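You operate a simulated robot arm through the tools that you are given. There is no shell and no other tool.

The job below is to be done with a simulated robot arm. You get a single attempt, and the scene is never put back.

JOB
Press the one-band steel pin into the blue collar on the blue press, as deep as the yellow card says.
Fine: use the teal pan; one stroke of the lever.

Only the result counts: the job must be done as asked and must still hold three seconds after the hand-in. Knocking over, shifting, dropping, spilling or breaking anything else fails it.

ROBOT AND FRAMES
A 7-joint arm with a two-finger parallel gripper, fixed in place. Base frame: the origin is on the floor under the middle of its stand, x ahead of it, y to its left, z up; the work surface is at about z = 0.76. Units: m, degrees, N and s.
It reaches about 1.372 m from its shoulder. Its first joint turns from -149.0 to 149.0 degrees. Payload 3.43 kg.
The TCP is the grasp point between the finger pads, 0.03 m short of the fingertips. In the tool frame z runs along the fingers and y along their closing line. Largest opening 0.094 m; finger width 0.028, thickness 0.01; the body of the gripper, 0.05 by 0.096 m, starts 0.055 m behind the TCP.
Orientation is that of the tool frame in the base frame, as [roll, pitch, yaw] about the fixed x, y, z axes, in that order (R = Rz(yaw) Ry(pitch) Rx(roll)). With the fingers straight down and closing along the base's y, the tool's x points along the base's -x, its y along +y and its z along -z.

CONTROLS
- The arm moves only by the tool servo_tool. Its argument "plan" is a list of rows, each a list of 7 numbers: the shift along the tool's x, y, z in m, then the turn, a rotation vector about the tool's x, y, z in degrees, then the finger opening in m, from 0 to 0.094. In form: [[tx, ty, tz, rx, ry, rz, claw], ...]. A call has 1 to 20 rows; each row shifts and turns the commanded pose from where the row before left it, along the tool's axes as they then stand. Each row takes 0.2 s and may step no farther than 0.05 m and 8.6 degrees from the row before; otherwise, or with a gripper value out of range, the whole call is refused. Where a pose cannot be reached the arm comes as near as it can. A force on the tool above 90 N (or 10 N above the force at the start of the call, whichever is more), or a blocked arm, ends the call early, and 0.2 s more pass. The fingers move at their own pace (about 0.045 m/s each) and stop on an object; they squeeze with about 23 N. The grip force told is the motor's: it shows also when the fingers shut on nothing. Time passes only in rows, and 0.2 s behind the last, so rows that do not move let the fingers close. It gives the time, the measured TCP pose, the force on the tool (base axes), the opening and the grip force at its end, in the units of the frame above (readings bear some noise), with the torque about the TCP (base axes, N m) and any sound that the robot's microphone picked up.
- Cameras (640 x 400 px; columns grow to the right, rows downward): "scene" is fixed at [0.2216, 0.6377, 1.5311]; the picture's right is [-0.39, -0.92, 0.00], its down [-0.75, 0.31, -0.59] and it looks along [0.54, -0.23, -0.81] (base axes); focal length 214 px, centre (320, 200). "wrist" rides on the gripper at [0.076, 0.014, -0.103] in the tool frame; the picture's right is [-0.18, 0.98, 0.00], its down [-0.75, -0.14, -0.64] and it looks along [-0.63, -0.12, 0.77] (tool axes); focal length 243 px, centre (320, 200). There is no depth. A picture from a camera that has moved, and an enlarged one, comes with that camera's place and axes in the base frame and with its lens. The place of the scene camera against the robot may be out by one fixed shift of up to 0.025 m in any direction.
- camera(camera): a new picture of that camera. The clock stands still meanwhile.
- zoom(camera, box): a new picture of the part [left, top, right, bottom] of that camera's present view, enlarged. The clock stands still meanwhile.
- finish_job(): hands the job in; it is judged then, once.

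Nothing tells you positions but the pictures and the camera data. Unless the task says otherwise, let go and move clear before handing in.

The tools are called after "Emit:" by a JSON object that holds its "method" and its "body". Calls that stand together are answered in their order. servo_tool: Moves the arm, as the interface text tells. Its arguments: {"type":"object","properties":{"plan":{"type":"array","items":{"type":"array","items":{"type":"number"}}}},"required":["plan"]} The other tools are called the same way: camera (camera) takes a picture; zoom (camera, box) takes an enlarged picture of a part of a camera's view; finish_job () hands the job in.

At the start:

```text
time: 0.0
position: [0.91, 0.3843, 1.2231]
tool_rot: [180.0, 0.0, -180.0]
wrist_force: [0.0, -1.0, 0.1]
wrist_torque: [0.01, -0.04, -0.01]
finger_gap: 0.0941
grasp_force: 0.0
```

scene: 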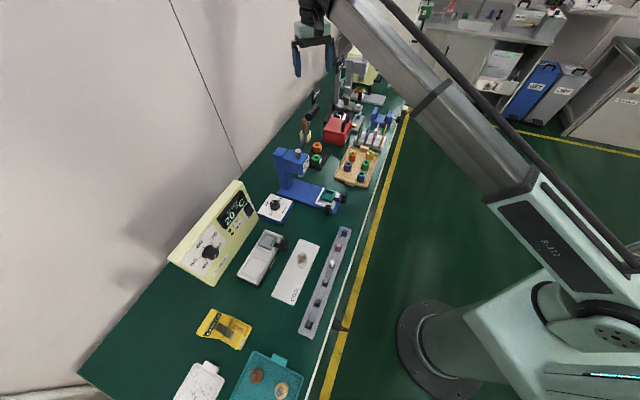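
wrist: 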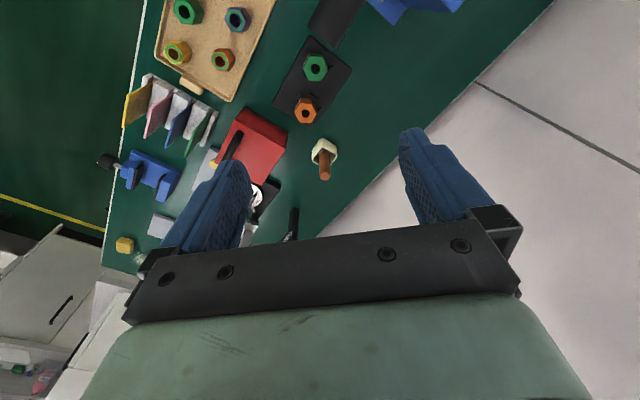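

I see a long green bench with a blue press, a wooden tray of coloured collars, cards and pans. I'll zoom into the different parts to identify the items before moving.

Emit:
{"method": "zoom", "body": {"camera": "scene", "box": [240, 120, 400, 220]}}

Emit:
{"method": "zoom", "body": {"camera": "scene", "box": [160, 180, 360, 305]}}

Emit:
{"method": "zoom", "body": {"camera": "scene", "box": [140, 275, 340, 400]}}

Emit:
{"method": "zoom", "body": {"camera": "scene", "box": [280, 50, 420, 138]}}

```text
4.00 times, centred on (320, 170) of scene
camera zoom: at [0.2216, 0.6377, 1.5311], right [-0.39, -0.92, 0.0], down [-0.75, 0.31, -0.59], along [0.54, -0.23, -0.81], focal length 858 px, centre (320, 320)
```

zoom: 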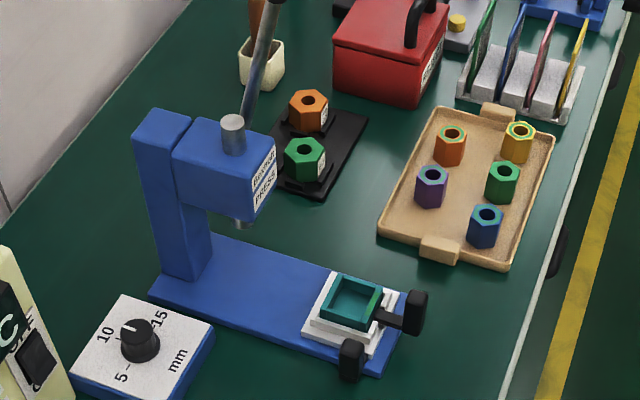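

```text
3.20 times, centred on (260, 242) of scene
camera zoom: at [0.2216, 0.6377, 1.5311], right [-0.39, -0.92, 0.0], down [-0.75, 0.31, -0.59], along [0.54, -0.23, -0.81], focal length 686 px, centre (512, 64)
```

zoom: 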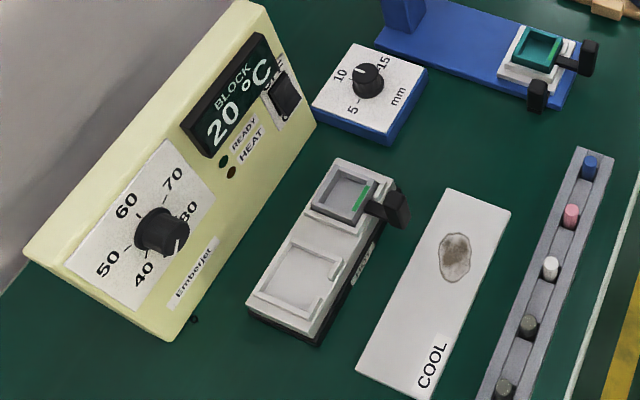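

```text
3.20 times, centred on (240, 338) of scene
camera zoom: at [0.2216, 0.6377, 1.5311], right [-0.39, -0.92, 0.0], down [-0.75, 0.31, -0.59], along [0.54, -0.23, -0.81], focal length 686 px, centre (576, -240)
```

zoom: 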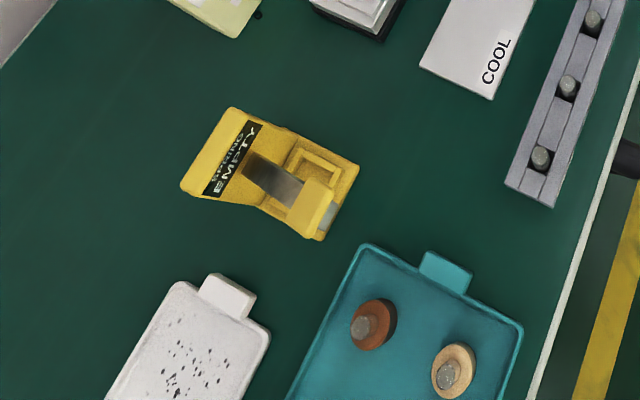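

```text
4.55 times, centred on (350, 94) of scene
camera zoom: at [0.2216, 0.6377, 1.5311], right [-0.39, -0.92, 0.0], down [-0.75, 0.31, -0.59], along [0.54, -0.23, -0.81], focal length 975 px, centre (184, 682)
```

zoom: 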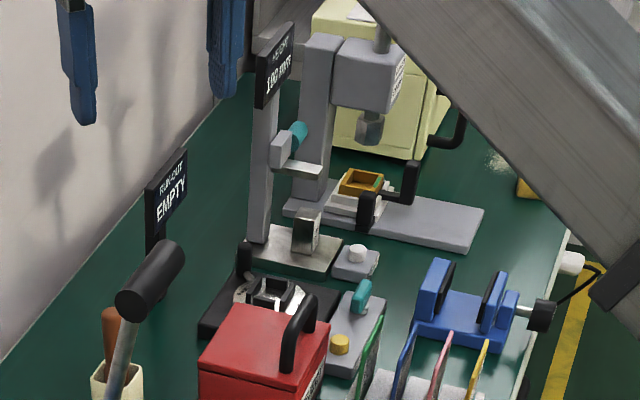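

The press, stop dial, collar tray, pin rack and cards are visible. Next I zoom in on the pin rack, card stand and press details from both cameras.

Emit:
{"method": "zoom", "body": {"camera": "scene", "box": [295, 222, 359, 262]}}

Emit:
{"method": "zoom", "body": {"camera": "scene", "box": [290, 262, 370, 340]}}

Emit:
{"method": "zoom", "body": {"camera": "scene", "box": [346, 100, 410, 140]}}

Emit:
{"method": "zoom", "body": {"camera": "wrist", "box": [100, 60, 260, 160]}}

Emit:
{"method": "zoom", "body": {"camera": "wrist", "box": [140, 0, 360, 137]}}

Emit:
{"method": "zoom", "body": {"camera": "scene", "box": [250, 140, 350, 220]}}

```text
10.00 times, centred on (327, 242) of scene
camera zoom: at [0.2216, 0.6377, 1.5311], right [-0.39, -0.92, 0.0], down [-0.75, 0.31, -0.59], along [0.54, -0.23, -0.81], focal length 2145 px, centre (250, -220)
```

zoom: 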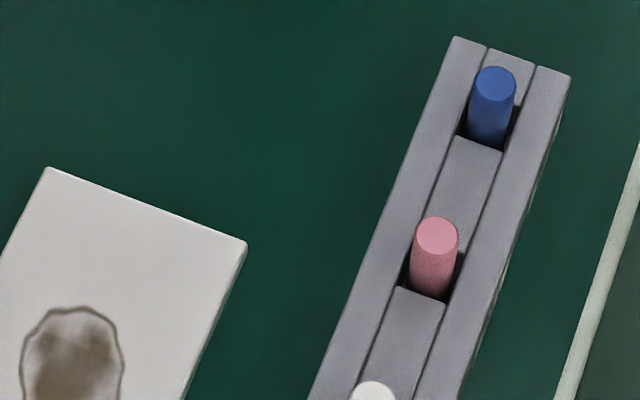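

```text
5.13 times, centred on (330, 301) of scene
camera zoom: at [0.2216, 0.6377, 1.5311], right [-0.39, -0.92, 0.0], down [-0.75, 0.31, -0.59], along [0.54, -0.23, -0.81], focal length 1100 px, centre (269, -318)
```

zoom: 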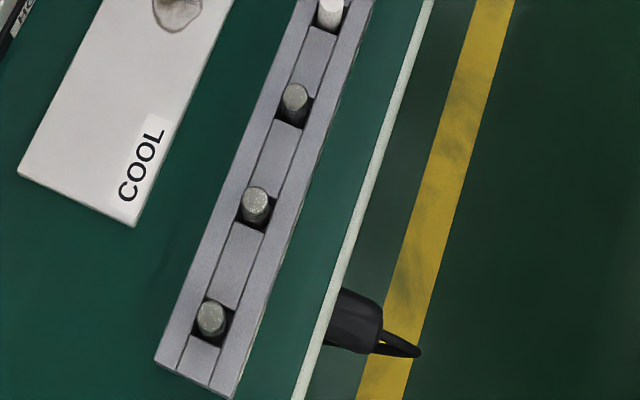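

```text
10.00 times, centred on (378, 120) of scene
camera zoom: at [0.2216, 0.6377, 1.5311], right [-0.39, -0.92, 0.0], down [-0.75, 0.31, -0.59], along [0.54, -0.23, -0.81], focal length 2145 px, centre (-260, 1000)
```

zoom: 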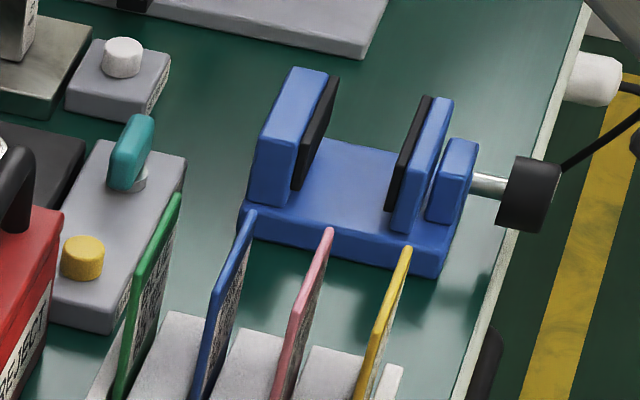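

```text
4.00 times, centred on (180, 110) of wrist
camera zoom: at [0.8347, 0.397, 1.326], right [0.18, 0.98, 0.0], down [0.75, -0.14, 0.64], along [0.63, -0.12, -0.77], focal length 970 px, centre (880, 560)
```

zoom: 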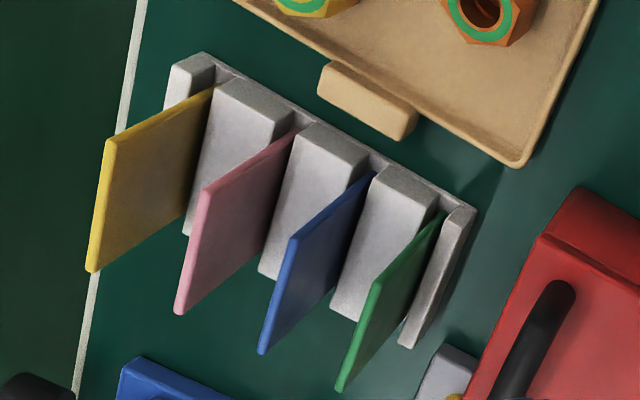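

```text
2.91 times, centred on (250, 68) of wrist
camera zoom: at [0.8347, 0.397, 1.326], right [0.18, 0.98, 0.0], down [0.75, -0.14, 0.64], along [0.63, -0.12, -0.77], focal length 706 px, centre (524, 582)
```

zoom: 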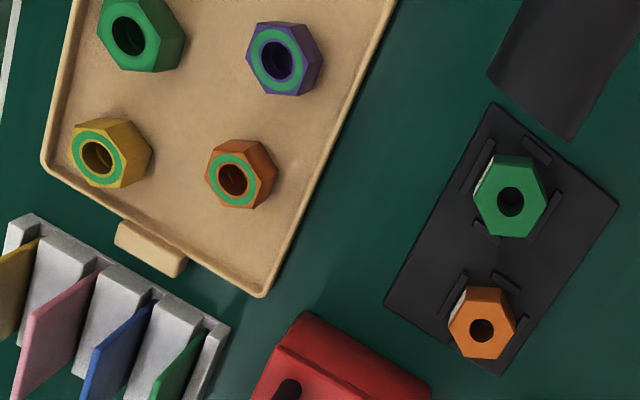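

```text
5.00 times, centred on (300, 180) of scene
camera zoom: at [0.2216, 0.6377, 1.5311], right [-0.39, -0.92, 0.0], down [-0.75, 0.31, -0.59], along [0.54, -0.23, -0.81], focal length 1072 px, centre (420, 300)
```

zoom: 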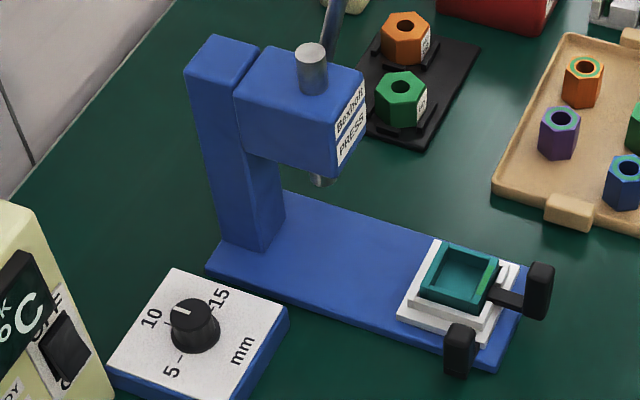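

The lever handle seems to stand at about (0.85, 0.41, 1.11), and the card stand at about (0.95, 0.05), with the card text facing the robot. I'll move the wrist camera to the robot side of the bench, turned 45°, to read the yellow card.

Emit:
{"method": "servo_tool", "body": {"plan": [[0.011, -0.0484, 0, 0, 0, 0, 0.094], [0.011, -0.0484, 0, 0, 0, 0, 0.094], [0.011, -0.0484, 0, 0, 0, 0, 0.094], [0.011, -0.0484, 0, 0, 0, 0, 0.094], [0.011, -0.0484, 0, 0, 0, 0, 0.094], [0.011, -0.0484, 0, 0, 0, 0, 0.094], [0.011, -0.0484, 0, 0, 0, 0, 0.094], [0.011, -0.0484, 0, 0, 0, 0, 0.094], [0.011, -0.0484, 0, 0, 0, 0, 0.094], [0.011, -0.0484, 0, 0, 0, 0, 0.094], [0, 0, 0, 0, 0, -7.5, 0.094], [0, 0, 0, 0, 0, -7.5, 0.094], [0, 0, 0, 0, 0, -7.5, 0.094], [0, 0, 0, 0, 0, -7.5, 0.094], [0, 0, 0, 0, 0, -7.5, 0.094], [0, 0, 0, 0, 0, -7.5, 0.094], [0, 0, 0.04, 0, 0, 0, 0.094], [0, 0, 0.04, 0, 0, 0, 0.094]]}}

Emit:
{"method": "camera", "body": {"camera": "wrist"}}

Emit:
{"method": "camera", "body": {"camera": "scene"}}

```text
time: 1.7
position: [0.8507, 0.0334, 1.1857]
tool_rot: [179.7, 1.5, 179.5]
wrist_force: [6.8, -6.9, -9.8]
wrist_torque: [0.79, -0.03, 0.55]
finger_gap: 0.0942
grasp_force: 0.0
out of reach, approached as far as the arm can: row 3, 4, 5, 6, 7, 8
stopped in row 8: the force on the tool passed its limit at 93 N (the readings are from after the stop); the commanded pose is now the measured one
```

```text
taken
camera wrist: at [0.7724, 0.0469, 1.2849], right [0.19, 0.98, 0.01], down [0.74, -0.15, 0.66], along [0.65, -0.12, -0.75], focal length 243 px, centre (320, 200)
```

wrist: 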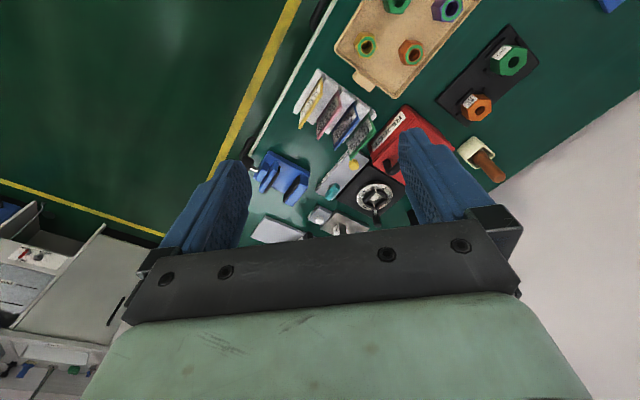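

```text
taken
```

scene: 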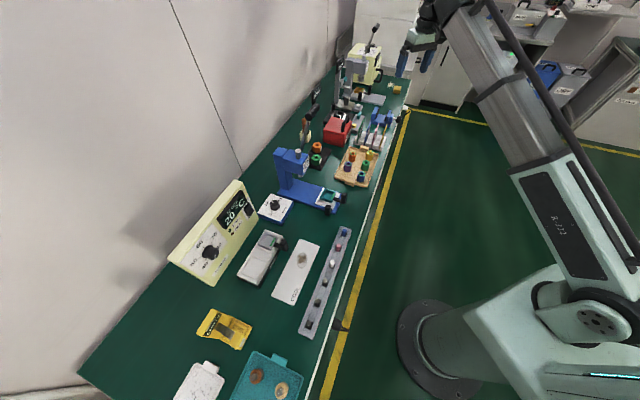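

The call stopped on a force reading, though the gripper looks to be in free space. I'll hold still for a moment and read the force again, and look closely at the gripper.

Emit:
{"method": "servo_tool", "body": {"plan": [[0, 0, 0, 0, 0, 0, 0.094]]}}

Emit:
{"method": "zoom", "body": {"camera": "scene", "box": [320, 0, 480, 100]}}

Emit:
{"method": "zoom", "body": {"camera": "wrist", "box": [240, 60, 400, 160]}}

```text
time: 2.1
position: [0.85, 0.0334, 1.1842]
tool_rot: [179.8, 1.3, 179.3]
wrist_force: [8.3, -5.9, -16.0]
wrist_torque: [0.79, -0.33, 0.56]
finger_gap: 0.0942
grasp_force: 0.1
```

```text
4.00 times, centred on (400, 50) of scene
camera zoom: at [0.2216, 0.6377, 1.5311], right [-0.39, -0.92, 0.0], down [-0.75, 0.31, -0.59], along [0.54, -0.23, -0.81], focal length 858 px, centre (0, 800)
```

zoom: 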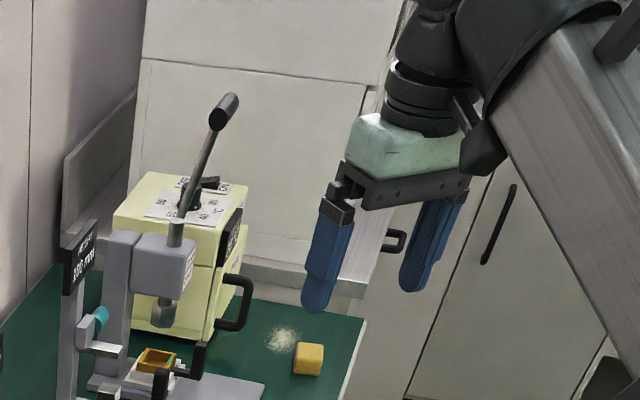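

```text
4.00 times, centred on (320, 110) of wrist
camera zoom: at [0.7723, 0.0469, 1.285], right [0.19, 0.98, 0.01], down [0.74, -0.15, 0.66], along [0.65, -0.12, -0.75], focal length 970 px, centre (320, 560)
```

zoom: 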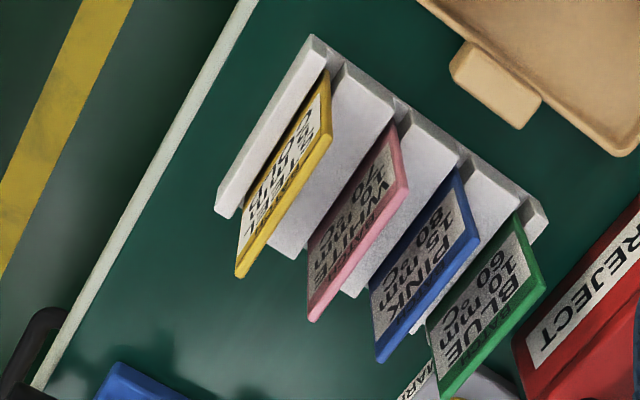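

The force seems to come from the wrist touching the forearm, not from any object. Before moving I zoom in tightly on the cards, since their text is visible from here.

Emit:
{"method": "zoom", "body": {"camera": "wrist", "box": [294, 74, 334, 134]}}

Emit:
{"method": "zoom", "body": {"camera": "wrist", "box": [310, 84, 390, 164]}}

```text
6.67 times, centred on (314, 104) of wrist
camera zoom: at [0.7723, 0.0469, 1.285], right [0.19, 0.98, 0.01], down [0.74, -0.15, 0.66], along [0.65, -0.12, -0.75], focal length 1618 px, centre (360, 840)
```

zoom: 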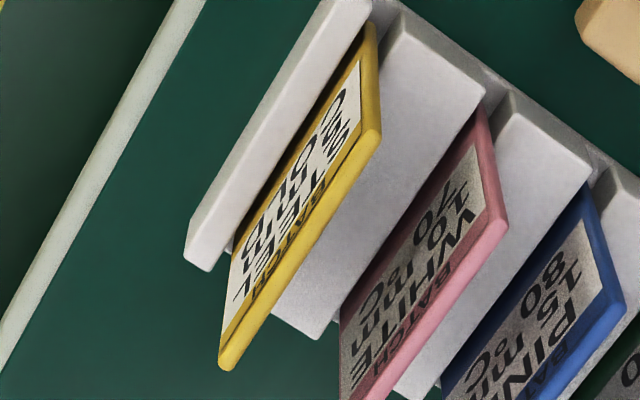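

```text
5.00 times, centred on (350, 124) of wrist
camera zoom: at [0.7723, 0.0469, 1.285], right [0.19, 0.98, 0.01], down [0.74, -0.15, 0.66], along [0.65, -0.12, -0.75], focal length 1213 px, centre (170, 580)
```

zoom: 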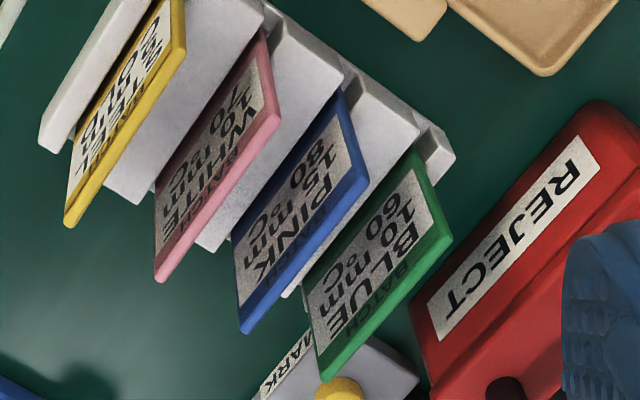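

The yellow card reads roughly "BATCH STEEL ? mm COLD", but the depth number is not clear. I'll back away from the wrist limit and tilt the tool outward to get a flatter view of the card.

Emit:
{"method": "servo_tool", "body": {"plan": [[-0.04, 0, 0, 0, 0, 0, 0.094], [-0.02, 0, 0, 0, -8, 0, 0.094], [0, 0, 0, 0, -8, 0, 0.094], [0, 0, 0, 0, -8, 0, 0.094], [0, 0, 0, 0, -8, 0, 0.094], [0, 0, 0, 0, 0, 0, 0.094]]}}

Emit:
{"method": "camera", "body": {"camera": "wrist"}}

Emit:
{"method": "camera", "body": {"camera": "scene"}}

```text
time: 3.5
position: [0.9115, 0.0332, 1.1859]
tool_rot: [179.8, 33.6, 179.3]
wrist_force: [-0.1, -0.3, 0.2]
wrist_torque: [0.0, 0.0, -0.01]
finger_gap: 0.0941
grasp_force: 0.1
```

```text
taken
camera wrist: at [0.7909, 0.0472, 1.2295], right [0.16, 0.98, 0.1], down [0.27, -0.15, 0.95], along [0.95, -0.13, -0.29], focal length 243 px, centre (320, 200)
```

wrist: 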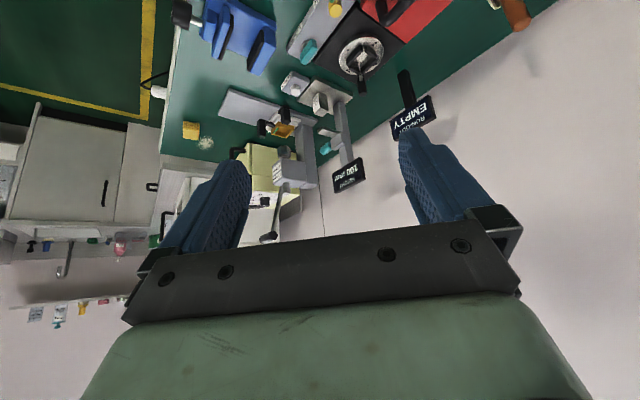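

```text
taken
```

scene: 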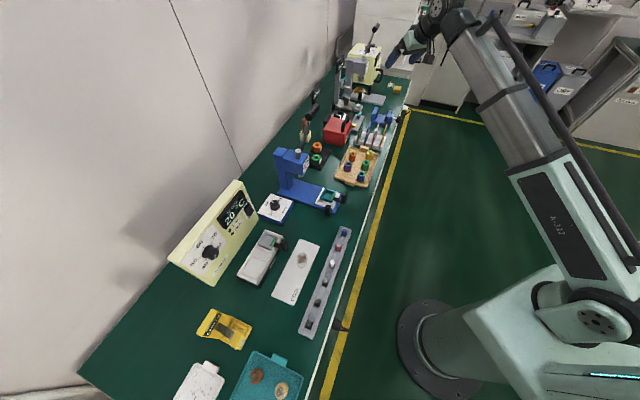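

Forces are back to zero with the tool tilted. I'll move the camera to the robot side of the card stand, lower and turned, to see the yellow card's face.

Emit:
{"method": "servo_tool", "body": {"plan": [[0.0367, -0.0226, 0.0083, 0, 0, 0, 0.094], [0.0367, -0.0226, 0.0083, 0, 0, 0, 0.094], [0.0367, -0.0226, 0.0083, 0, 0, 0, 0.094], [0.0367, -0.0226, 0.0083, 0, 0, 0, 0.094], [0.0367, -0.0226, 0.0083, 0, 0, 0, 0.094], [0, 0, 0, -4.42, 0, -6.66, 0.094], [0, 0, 0, -4.42, 0, -6.66, 0.094], [0, 0, 0, -4.42, 0, -6.66, 0.094], [0, 0, 0, -4.42, 0, -6.66, 0.094]]}}

Emit:
{"method": "camera", "body": {"camera": "wrist"}}

```text
time: 5.5
position: [0.7775, -0.0781, 1.0516]
tool_rot: [179.7, 33.5, -148.7]
wrist_force: [0.4, -1.2, 0.1]
wrist_torque: [-0.01, -0.03, -0.01]
finger_gap: 0.0938
grasp_force: 0.1
```

```text
taken
camera wrist: at [0.6694, -0.1305, 1.0939], right [-0.38, 0.92, 0.11], down [0.31, 0.02, 0.95], along [0.87, 0.4, -0.29], focal length 243 px, centre (320, 200)
```

wrist: 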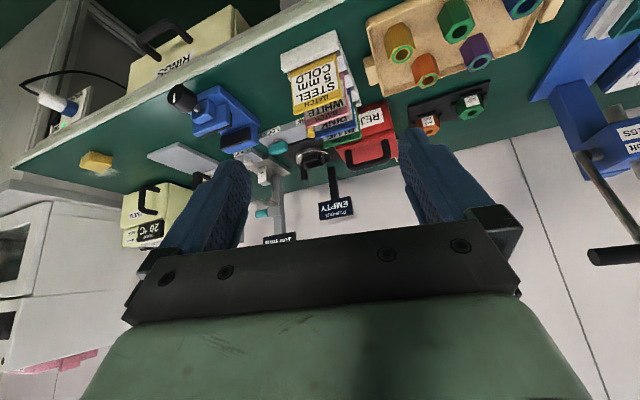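

Good view: the yellow card is in plain sight. I zoom in on it, on the collars and on the press.

Emit:
{"method": "zoom", "body": {"camera": "wrist", "box": [280, 30, 368, 140]}}

Emit:
{"method": "zoom", "body": {"camera": "wrist", "box": [350, 0, 560, 131]}}

Emit:
{"method": "zoom", "body": {"camera": "wrist", "box": [520, 0, 640, 280]}}

Emit:
{"method": "zoom", "body": {"camera": "wrist", "box": [120, 0, 360, 150]}}

```text
3.64 times, centred on (324, 85) of wrist
camera zoom: at [0.6694, -0.1305, 1.0939], right [-0.38, 0.92, 0.11], down [0.31, 0.02, 0.95], along [0.87, 0.4, -0.29], focal length 882 px, centre (306, 618)
```

zoom: 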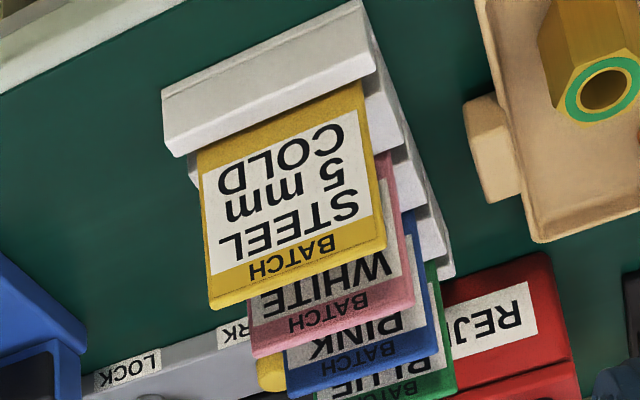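

```text
3.05 times, centred on (455, 66) of wrist
camera zoom: at [0.6694, -0.1305, 1.0939], right [-0.38, 0.92, 0.11], down [0.31, 0.02, 0.95], along [0.87, 0.4, -0.29], focal length 739 px, centre (-91, 610)
```

zoom: 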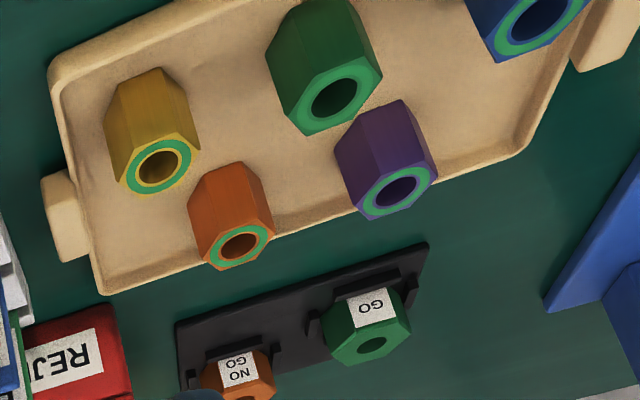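

```text
1.43 times, centred on (580, 140) of wrist
camera zoom: at [0.6694, -0.1305, 1.0939], right [-0.38, 0.92, 0.11], down [0.31, 0.02, 0.95], along [0.87, 0.4, -0.29], focal length 347 px, centre (-51, 286)
```

zoom: 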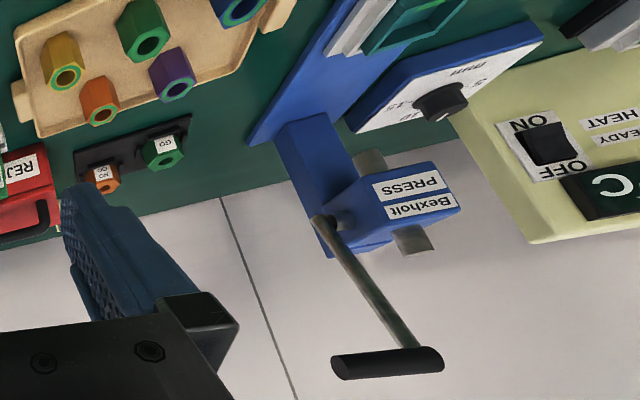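

```text
2.67 times, centred on (240, 75) of wrist
camera zoom: at [0.6694, -0.1305, 1.0939], right [-0.38, 0.92, 0.11], down [0.31, 0.02, 0.95], along [0.87, 0.4, -0.29], focal length 647 px, centre (533, 533)
```

zoom: 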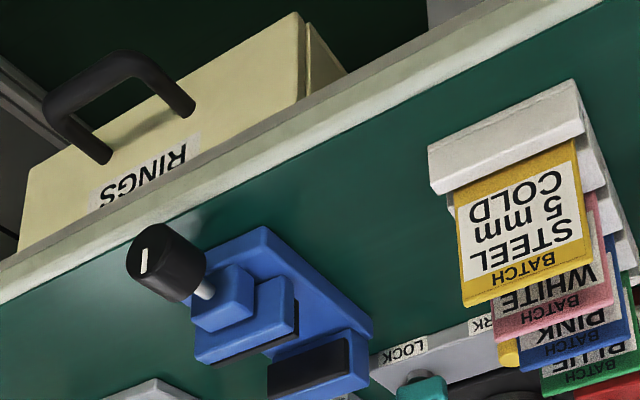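

The yellow card says STEEL, 5 mm, COLD. Next I move to the robot side of the press to look at the slide, the pan, the dial and the lever up close.

Emit:
{"method": "servo_tool", "body": {"plan": [[0, 0.0453, 0.0077, 0, 0, 0, 0.094], [0, 0.0453, 0.0077, 0, 0, 0, 0.094], [0, 0.0453, 0.0077, 0, 0, 0, 0.094], [0, 0.0453, 0.0077, 0, 0, 0, 0.094], [0, 0.0453, 0.0077, 0, 0, 0, 0.094], [0, 0.0453, 0.0077, 0, 0, 0, 0.094], [0, 0.0453, 0.0077, 0, 0, 0, 0.094], [0, 0.0453, 0.0077, 0, 0, 0, 0.094], [0, 0, 0, -3.86, 0, -5.84, 0.094], [0, 0, 0, -3.86, 0, -5.84, 0.094]]}}

Emit:
{"method": "camera", "body": {"camera": "wrist"}}

Emit:
{"method": "camera", "body": {"camera": "scene"}}

```text
time: 7.7
position: [0.6177, 0.2482, 1.0004]
tool_rot: [179.8, 33.5, -134.6]
wrist_force: [0.1, 0.0, 0.2]
wrist_torque: [0.04, 0.02, 0.0]
finger_gap: 0.0941
grasp_force: 0.0
```

```text
taken
camera wrist: at [0.5245, 0.172, 1.0434], right [-0.59, 0.8, 0.11], down [0.29, 0.09, 0.95], along [0.75, 0.59, -0.29], focal length 243 px, centre (320, 200)
```

wrist: 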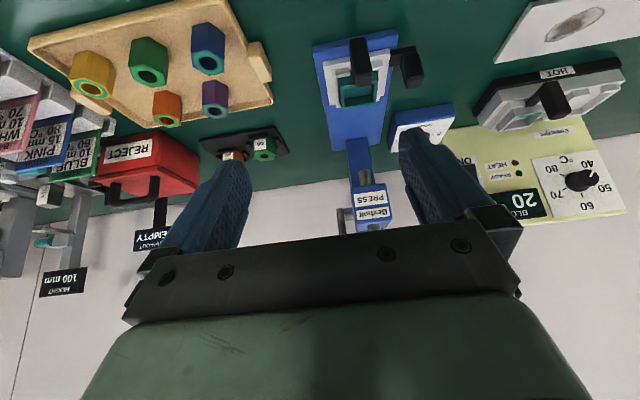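

```text
taken
```

scene: 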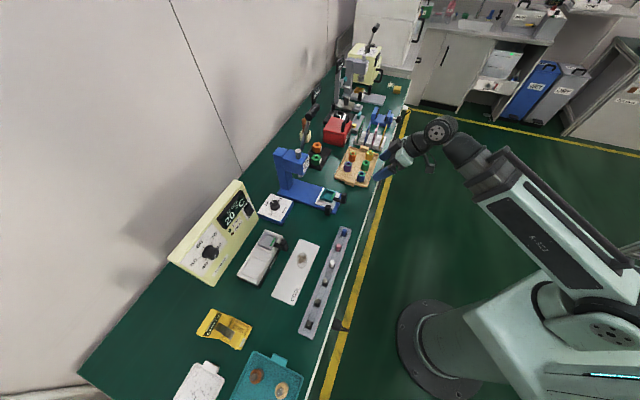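

The pose is reachable. I zoom in on the press slide, the collars and the dial from this front view.

Emit:
{"method": "zoom", "body": {"camera": "wrist", "box": [300, 20, 460, 120]}}

Emit:
{"method": "zoom", "body": {"camera": "wrist", "box": [320, 100, 480, 240]}}

Emit:
{"method": "zoom", "body": {"camera": "wrist", "box": [140, 10, 300, 140]}}

Emit:
{"method": "zoom", "body": {"camera": "wrist", "box": [450, 40, 640, 230]}}

```text
4.00 times, centred on (380, 70) of wrist
camera zoom: at [0.5245, 0.172, 1.0434], right [-0.59, 0.8, 0.11], down [0.29, 0.09, 0.95], along [0.75, 0.59, -0.29], focal length 970 px, centre (80, 720)
```

zoom: 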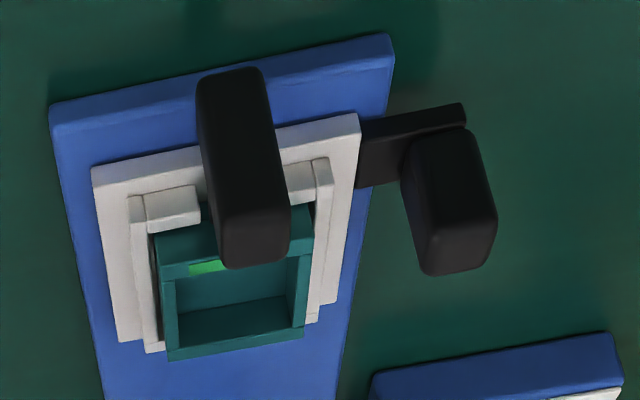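

```text
2.86 times, centred on (400, 170) of wrist
camera zoom: at [0.5245, 0.172, 1.0434], right [-0.59, 0.8, 0.11], down [0.29, 0.09, 0.95], along [0.75, 0.59, -0.29], focal length 693 px, centre (91, 286)
```

zoom: 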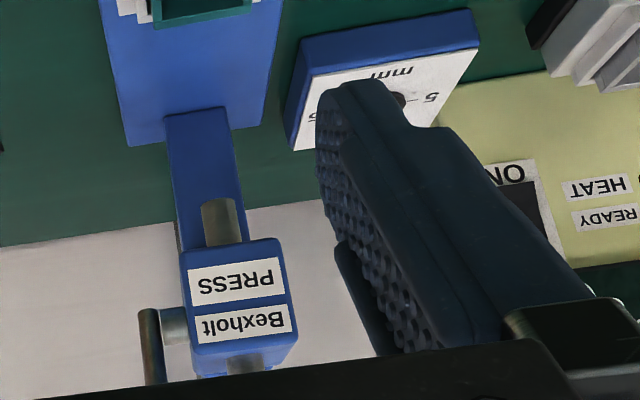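

```text
3.08 times, centred on (220, 75) of wrist
camera zoom: at [0.5245, 0.172, 1.0434], right [-0.59, 0.8, 0.11], down [0.29, 0.09, 0.95], along [0.75, 0.59, -0.29], focal length 746 px, centre (628, 585)
```

zoom: 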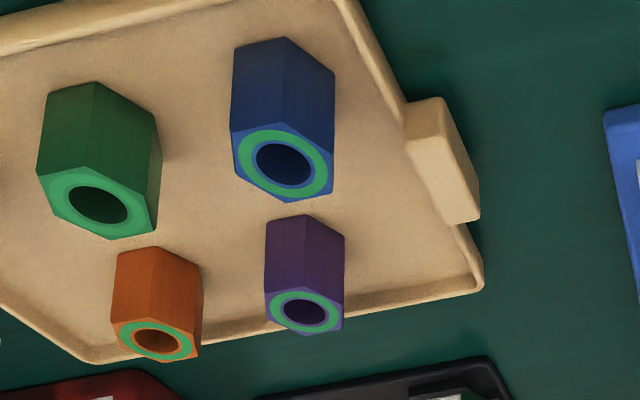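

```text
2.11 times, centred on (545, 135) of wrist
camera zoom: at [0.5245, 0.172, 1.0434], right [-0.59, 0.8, 0.11], down [0.29, 0.09, 0.95], along [0.75, 0.59, -0.29], focal length 511 px, centre (-154, 337)
```

zoom: 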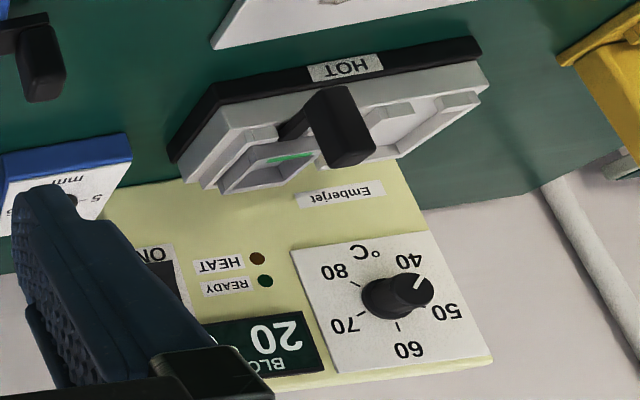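

The pan and slide are visible: a teal pan with a front knob, on a white carriage with a side knob. I'll un-tilt the tool above the front of the press to look more steeply down on it.

Emit:
{"method": "servo_tool", "body": {"plan": [[-0.0247, 0.0139, 0.0244, 0, 0, 0, 0.094], [-0.0247, 0.0139, 0.0244, 0, 0, 0, 0.094], [-0.0247, 0.0139, 0.0244, 0, 0, 0, 0.094], [0, 0, 0, 0, 8.375, 0, 0.094], [0, 0, 0, 0, 8.375, 0, 0.094], [0, 0, 0, 0, 8.375, 0, 0.094], [0, 0, 0, 0, 8.375, 0, 0.094]]}}

Emit:
{"method": "camera", "body": {"camera": "wrist"}}

Emit:
{"method": "zoom", "body": {"camera": "scene", "box": [260, 90, 500, 240]}}

```text
time: 9.3
position: [0.6608, 0.3504, 0.9804]
tool_rot: [179.8, -0.1, -134.8]
wrist_force: [-0.2, -1.4, 0.2]
wrist_torque: [0.01, 0.0, -0.02]
finger_gap: 0.0938
grasp_force: 0.0
```

```text
taken
camera wrist: at [0.5982, 0.3055, 1.0834], right [-0.57, 0.82, 0.0], down [0.63, 0.44, 0.64], along [0.52, 0.37, -0.77], focal length 243 px, centre (320, 200)
```

wrist: 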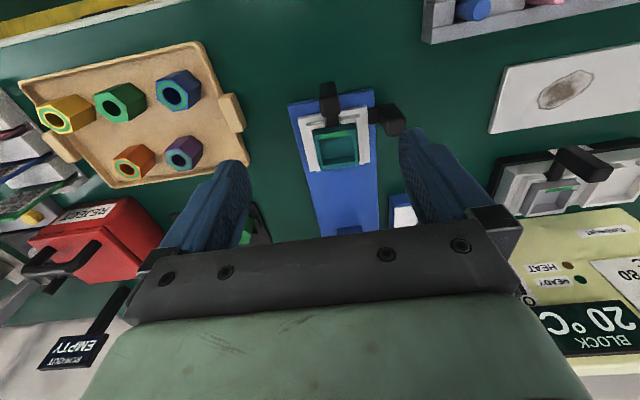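

```text
2.67 times, centred on (380, 165) of scene
camera zoom: at [0.2216, 0.6377, 1.5311], right [-0.39, -0.92, 0.0], down [-0.75, 0.31, -0.59], along [0.54, -0.23, -0.81], focal length 572 px, centre (160, 293)
```

zoom: 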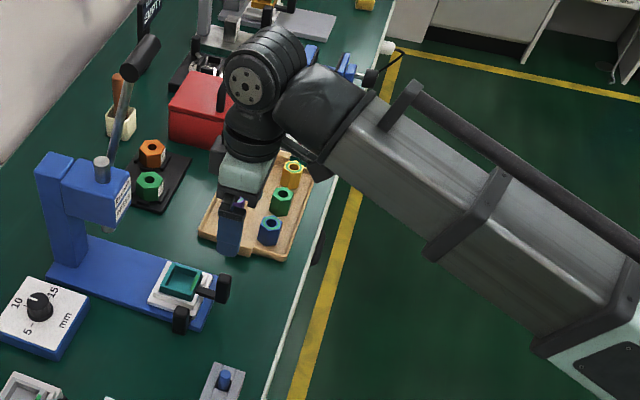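

This vertical pose works. I zoom in on the pan and carriage, and on the collars from here.

Emit:
{"method": "zoom", "body": {"camera": "wrist", "box": [280, 70, 424, 190]}}

Emit:
{"method": "zoom", "body": {"camera": "wrist", "box": [20, 50, 260, 200]}}

Emit:
{"method": "zoom", "body": {"camera": "wrist", "box": [480, 40, 640, 240]}}

Emit:
{"method": "zoom", "body": {"camera": "wrist", "box": [296, 78, 380, 178]}}

```text
3.33 times, centred on (352, 130) of wrist
camera zoom: at [0.5982, 0.3055, 1.0834], right [-0.57, 0.82, 0.0], down [0.63, 0.44, 0.64], along [0.52, 0.37, -0.77], focal length 809 px, centre (213, 433)
```

zoom: 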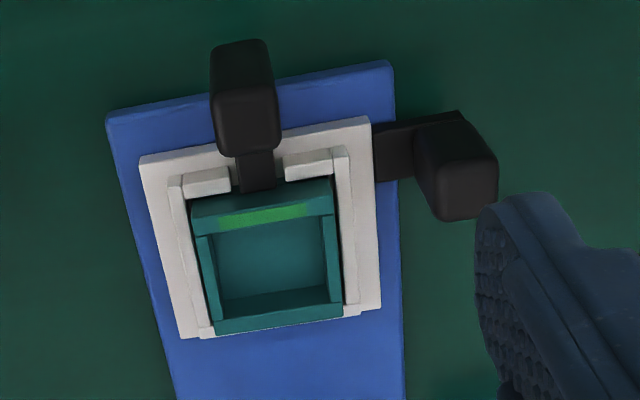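

```text
2.67 times, centred on (140, 125) of wrist
camera zoom: at [0.5982, 0.3055, 1.0834], right [-0.57, 0.82, 0.0], down [0.63, 0.44, 0.64], along [0.52, 0.37, -0.77], focal length 647 px, centre (800, 400)
```

zoom: 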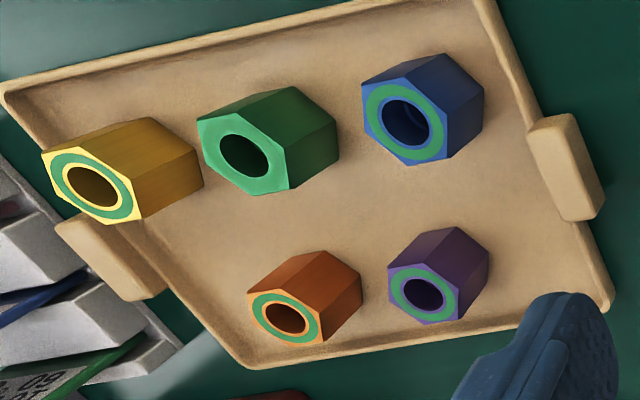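

```text
2.00 times, centred on (560, 140) of wrist
camera zoom: at [0.5982, 0.3055, 1.0834], right [-0.57, 0.82, 0.0], down [0.63, 0.44, 0.64], along [0.52, 0.37, -0.77], focal length 485 px, centre (-160, 320)
```

zoom: 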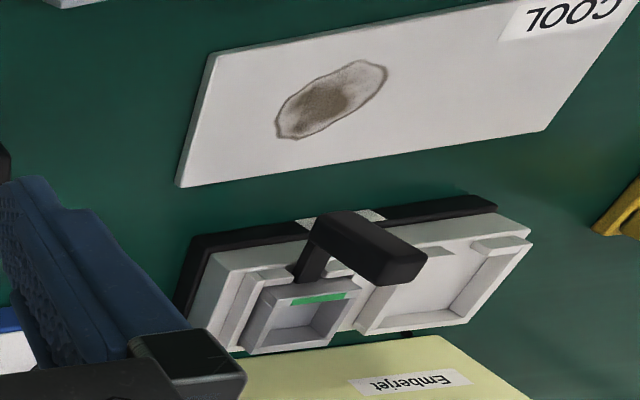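

```text
4.00 times, centred on (338, 128) of wrist
camera zoom: at [0.5982, 0.3055, 1.0834], right [-0.57, 0.82, 0.0], down [0.63, 0.44, 0.64], along [0.52, 0.37, -0.77], focal length 970 px, centre (248, 488)
```

zoom: 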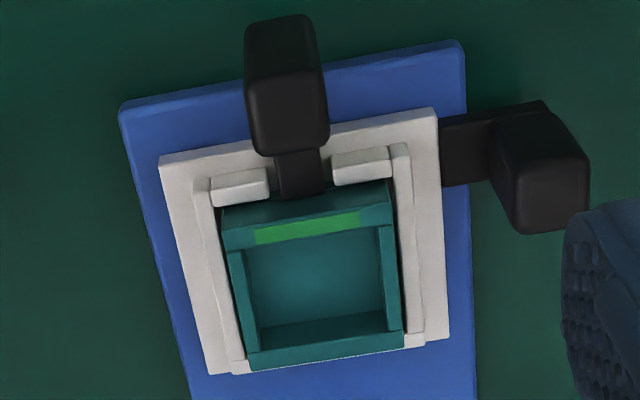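

The press carries the teal pan already: it sits in a white carriage with its own side knob, and the ram is farther back. Now I'll move over to the pin rack to find which steel pin has one band.

Emit:
{"method": "servo_tool", "body": {"plan": [[0.02006, 0.0405, -0.0029, 0, 0, 0, 0.094], [0.02006, 0.0405, -0.0029, 0, 0, 0, 0.094], [0.02006, 0.0405, -0.0029, 0, 0, 0, 0.094], [0.02006, 0.0405, -0.0029, 0, 0, 0, 0.094], [0.02006, 0.0405, -0.0029, 0, 0, 0, 0.094], [0.02006, 0.0405, -0.0029, 0, 0, 0, 0.094], [0.02006, 0.0405, -0.0029, 0, 0, 0, 0.094], [0, 0, 0, 0, 0, -8, 0.094], [0, 0, 0, 0, 0, -8, 0.094], [0, 0, 0, 0, 0, -8, 0.094]]}}

Emit:
{"method": "camera", "body": {"camera": "wrist"}}

```text
time: 11.5
position: [0.3589, 0.4493, 1.0021]
tool_rot: [179.8, 0.0, -110.6]
wrist_force: [-0.3, 0.1, 0.3]
wrist_torque: [0.02, 0.01, -0.03]
finger_gap: 0.094
grasp_force: 0.2
```

```text
taken
camera wrist: at [0.321, 0.3821, 1.1041], right [-0.86, 0.52, 0.0], down [0.4, 0.65, 0.64], along [0.33, 0.55, -0.77], focal length 243 px, centre (320, 200)
```

wrist: 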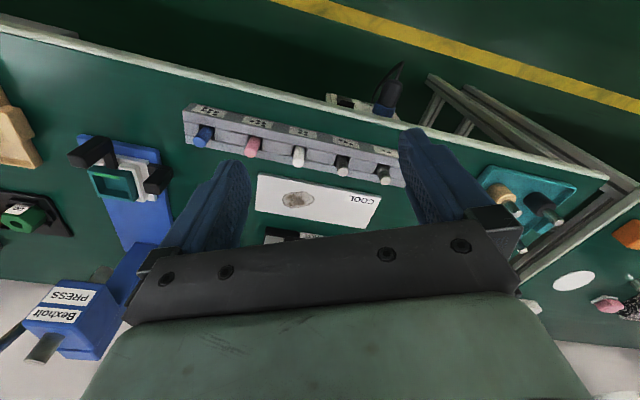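

I can see the whole pin rack with labels along its front. I zoom in on it.

Emit:
{"method": "zoom", "body": {"camera": "wrist", "box": [180, 95, 300, 170]}}

Emit:
{"method": "zoom", "body": {"camera": "wrist", "box": [290, 115, 410, 190]}}

Emit:
{"method": "zoom", "body": {"camera": "wrist", "box": [470, 160, 640, 310]}}

Emit:
{"method": "zoom", "body": {"camera": "wrist", "box": [20, 120, 180, 360]}}

```text
5.33 times, centred on (240, 132) of wrist
camera zoom: at [0.321, 0.3821, 1.1041], right [-0.86, 0.52, 0.0], down [0.4, 0.65, 0.64], along [0.33, 0.55, -0.77], focal length 1294 px, centre (747, 560)
```

zoom: 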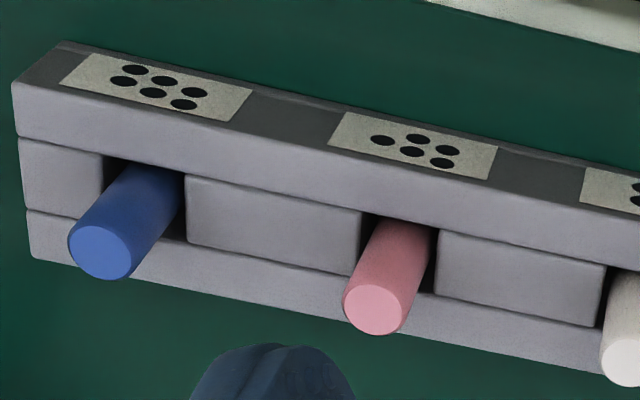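

```text
5.33 times, centred on (350, 152) of wrist
camera zoom: at [0.321, 0.3821, 1.1041], right [-0.86, 0.52, 0.0], down [0.4, 0.65, 0.64], along [0.33, 0.55, -0.77], focal length 1294 px, centre (160, 453)
```

zoom: 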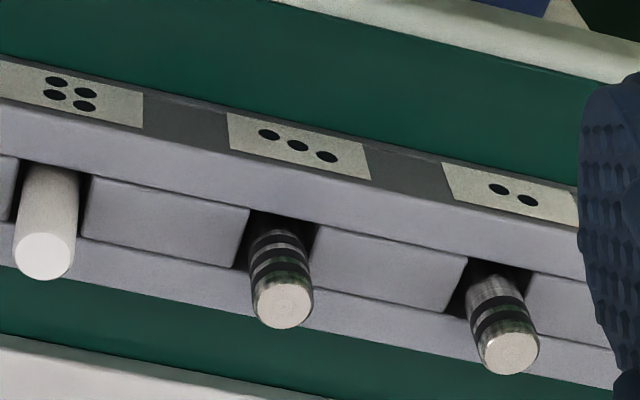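

```text
2.67 times, centred on (555, 235) of wrist
camera zoom: at [0.321, 0.3821, 1.1041], right [-0.86, 0.52, 0.0], down [0.4, 0.65, 0.64], along [0.33, 0.55, -0.77], focal length 647 px, centre (-307, 107)
```

zoom: 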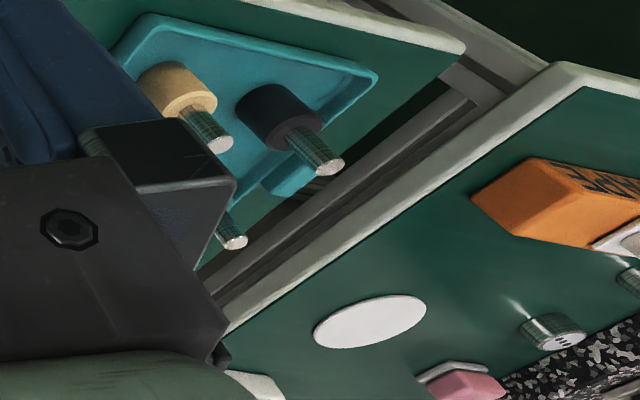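

```text
1.67 times, centred on (100, 240) of wrist
camera zoom: at [0.321, 0.3821, 1.1041], right [-0.86, 0.52, 0.0], down [0.4, 0.65, 0.64], along [0.33, 0.55, -0.77], focal length 404 px, centre (687, 133)
```

zoom: 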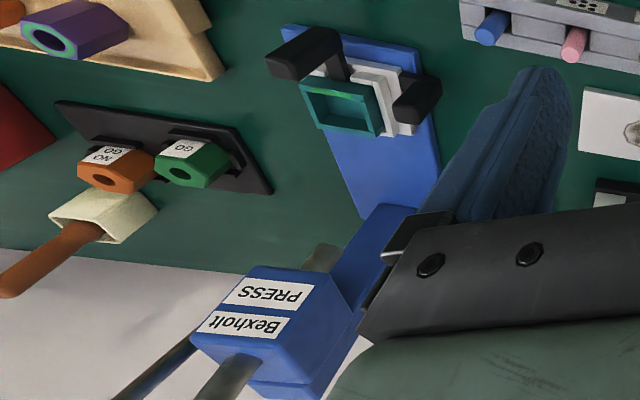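

The rack slots carry dots: 6 blue, 5 pink, 4 white, 3 a three-band steel pin, 2 a two-band steel pin. The last pin is hidden by a finger, so I shift sideways to check that it has one band.

Emit:
{"method": "servo_tool", "body": {"plan": [[-0.0093, 0.032, 0.02, 0, 0, 0, 0.094], [-0.0093, 0.032, 0.02, 0, 0, 0, 0.094], [-0.0093, 0.032, 0.02, 0, 0, 0, 0.094]]}}

Emit:
{"method": "camera", "body": {"camera": "wrist"}}

Emit:
{"method": "zoom", "body": {"camera": "wrist", "box": [240, 90, 400, 190]}}

```text
time: 12.3
position: [0.2788, 0.5099, 0.9417]
tool_rot: [179.8, 0.0, -110.7]
wrist_force: [-0.4, 1.1, 0.0]
wrist_torque: [0.0, -0.02, -0.02]
finger_gap: 0.0941
grasp_force: 0.1
```

```text
taken
camera wrist: at [0.2396, 0.4421, 1.0436], right [-0.85, 0.52, 0.0], down [0.4, 0.65, 0.64], along [0.33, 0.55, -0.77], focal length 243 px, centre (320, 200)
```

wrist: 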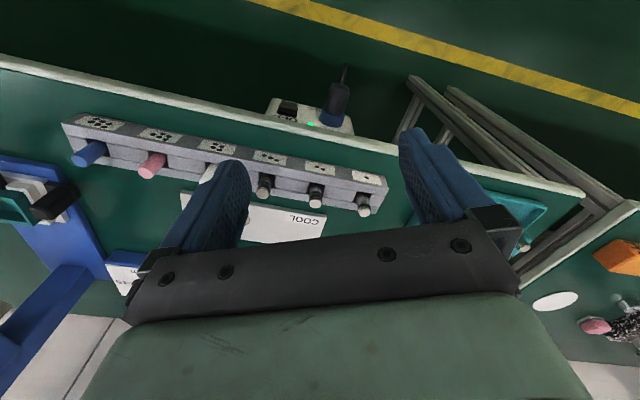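

```text
4.00 times, centred on (320, 140) of wrist
camera zoom: at [0.2396, 0.4421, 1.0436], right [-0.85, 0.52, 0.0], down [0.4, 0.65, 0.64], along [0.33, 0.55, -0.77], focal length 970 px, centre (320, 440)
```

zoom: 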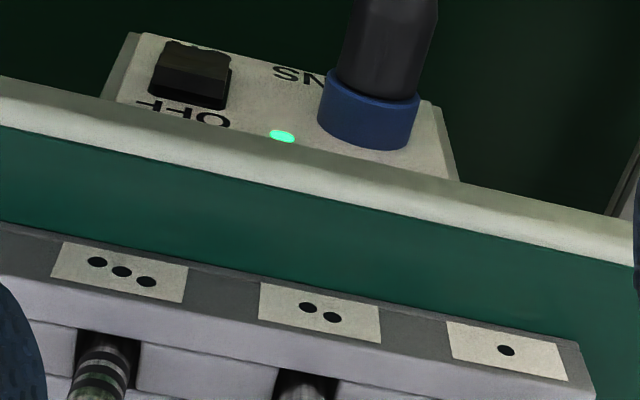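

Emit:
{"method": "zoom", "body": {"camera": "wrist", "box": [245, 140, 405, 240]}}

Emit:
{"method": "zoom", "body": {"camera": "wrist", "box": [340, 175, 388, 223]}}

Emit:
{"method": "zoom", "body": {"camera": "wrist", "box": [290, 170, 338, 218]}}

```text
4.00 times, centred on (325, 190) of wrist
camera zoom: at [0.2396, 0.4421, 1.0436], right [-0.85, 0.52, 0.0], down [0.4, 0.65, 0.64], along [0.33, 0.55, -0.77], focal length 970 px, centre (300, 240)
```

zoom: 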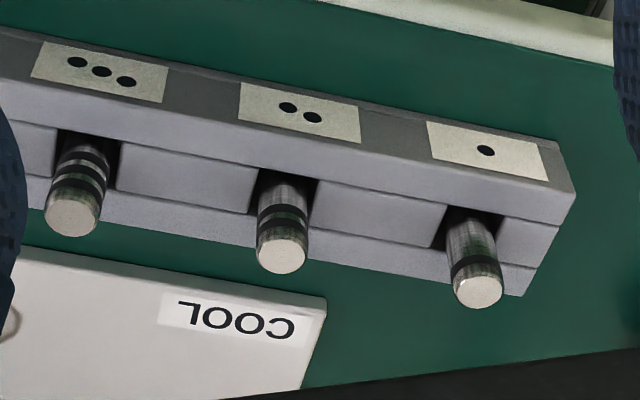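

```text
8.33 times, centred on (364, 199) of wrist
camera zoom: at [0.2396, 0.4421, 1.0436], right [-0.85, 0.52, 0.0], down [0.4, 0.65, 0.64], along [0.33, 0.55, -0.77], focal length 2022 px, centre (-47, 208)
```

zoom: 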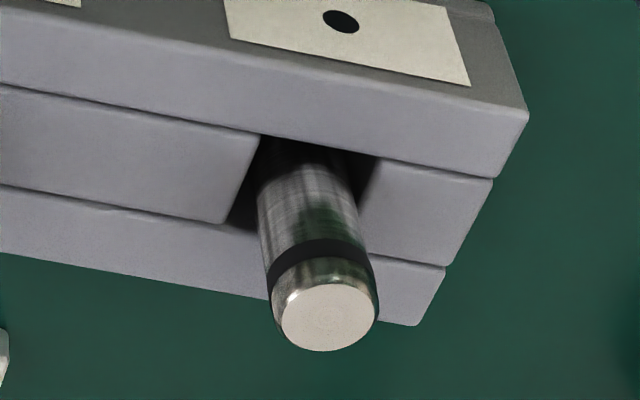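

```text
8.33 times, centred on (314, 194) of wrist
camera zoom: at [0.2396, 0.4421, 1.0436], right [-0.85, 0.52, 0.0], down [0.4, 0.65, 0.64], along [0.33, 0.55, -0.77], focal length 2022 px, centre (370, 250)
```

zoom: 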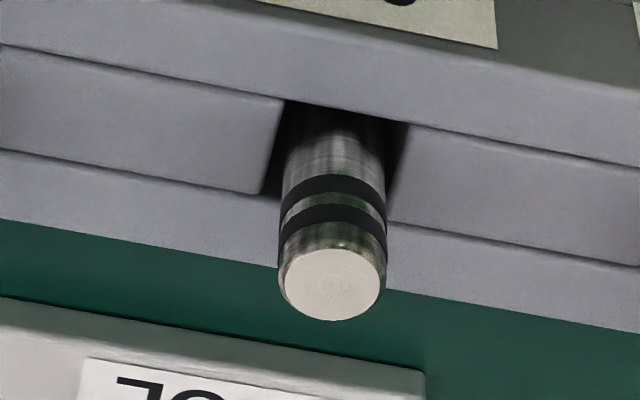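

The pin in the one-dot slot has exactly one band, so it is the right pin, at about (0.30, 0.66). Now I'll look at the stop dial from close by.

Emit:
{"method": "servo_tool", "body": {"plan": [[-0.01975, -0.0381, -0.00725, 0, 0, 0, 0.094], [-0.01975, -0.0381, -0.00725, 0, 0, 0, 0.094], [-0.01975, -0.0381, -0.00725, 0, 0, 0, 0.094], [-0.01975, -0.0381, -0.00725, 0, 0, 0, 0.094], [-0.01975, -0.0381, -0.00725, 0, 0, 0, 0.094], [-0.01975, -0.0381, -0.00725, 0, 0, 0, 0.094], [-0.01975, -0.0381, -0.00725, 0, 0, 0, 0.094], [-0.01975, -0.0381, -0.00725, 0, 0, 0, 0.094], [0, 0, 0, 0, 0, 8.1, 0.094], [0, 0, 0, 0, 0, 8.1, 0.094], [0, 0, 0, 0, 0, 8.1, 0.094]]}}

Emit:
{"method": "camera", "body": {"camera": "wrist"}}

```text
time: 14.7
position: [0.6214, 0.5511, 1.0001]
tool_rot: [179.8, 0.0, -135.1]
wrist_force: [0.1, 0.5, -0.5]
wrist_torque: [0.0, 0.01, 0.03]
finger_gap: 0.0939
grasp_force: 0.0
```

```text
taken
camera wrist: at [0.5585, 0.505, 1.1015], right [-0.56, 0.83, 0.0], down [0.63, 0.43, 0.64], along [0.53, 0.36, -0.77], focal length 243 px, centre (320, 200)
```

wrist: 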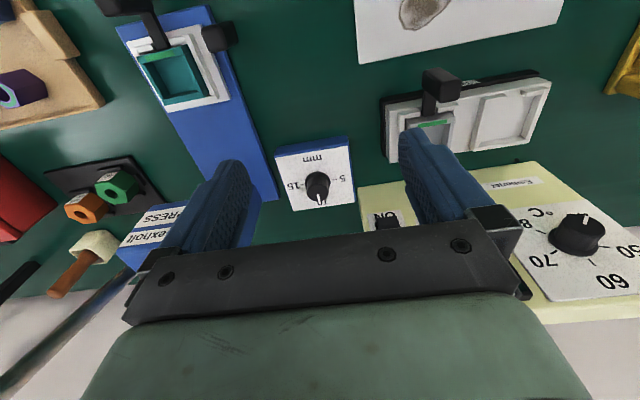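

Emit:
{"method": "zoom", "body": {"camera": "wrist", "box": [264, 130, 368, 220]}}

Emit:
{"method": "zoom", "body": {"camera": "wrist", "box": [100, 0, 260, 120]}}

Emit:
{"method": "zoom", "body": {"camera": "wrist", "box": [0, 180, 200, 400]}}

```text
4.44 times, centred on (316, 175) of wrist
camera zoom: at [0.5585, 0.505, 1.1015], right [-0.56, 0.83, 0.0], down [0.63, 0.43, 0.64], along [0.53, 0.36, -0.77], focal length 1078 px, centre (338, 311)
```

zoom: 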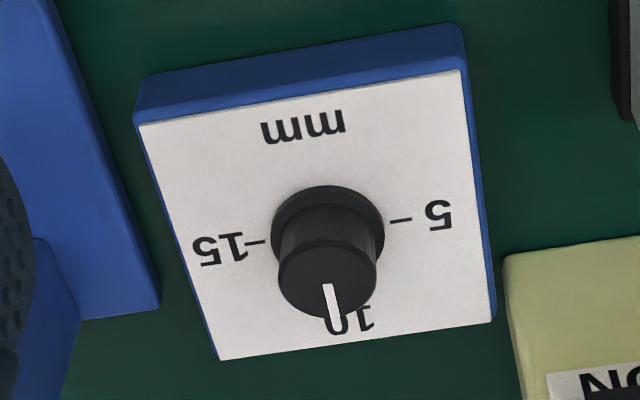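

```text
3.33 times, centred on (180, 60) of wrist
camera zoom: at [0.5585, 0.505, 1.1015], right [-0.56, 0.83, 0.0], down [0.63, 0.43, 0.64], along [0.53, 0.36, -0.77], focal length 809 px, centre (787, 667)
```

zoom: 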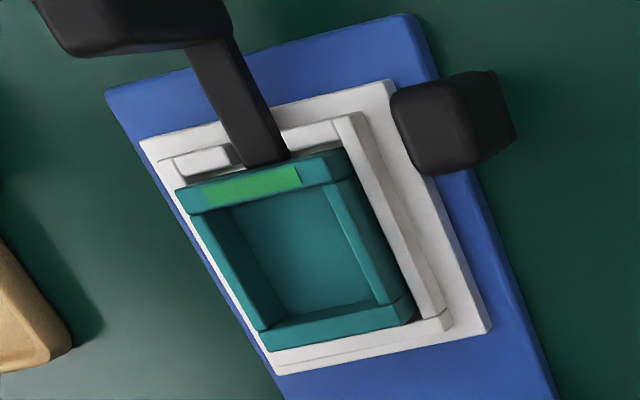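

```text
1.82 times, centred on (100, 290) of wrist
camera zoom: at [0.5585, 0.505, 1.1015], right [-0.56, 0.83, 0.0], down [0.63, 0.43, 0.64], along [0.53, 0.36, -0.77], focal length 441 px, centre (720, 36)
```

zoom: 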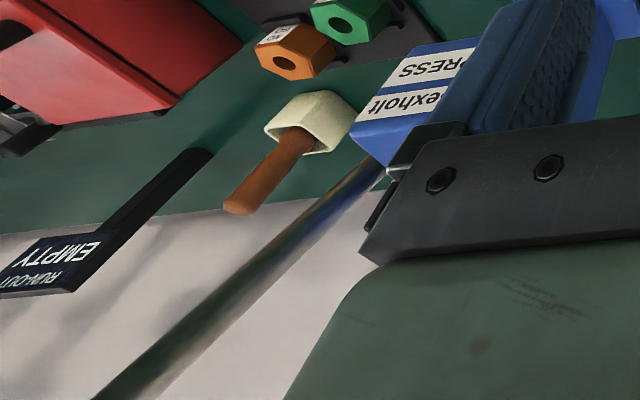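

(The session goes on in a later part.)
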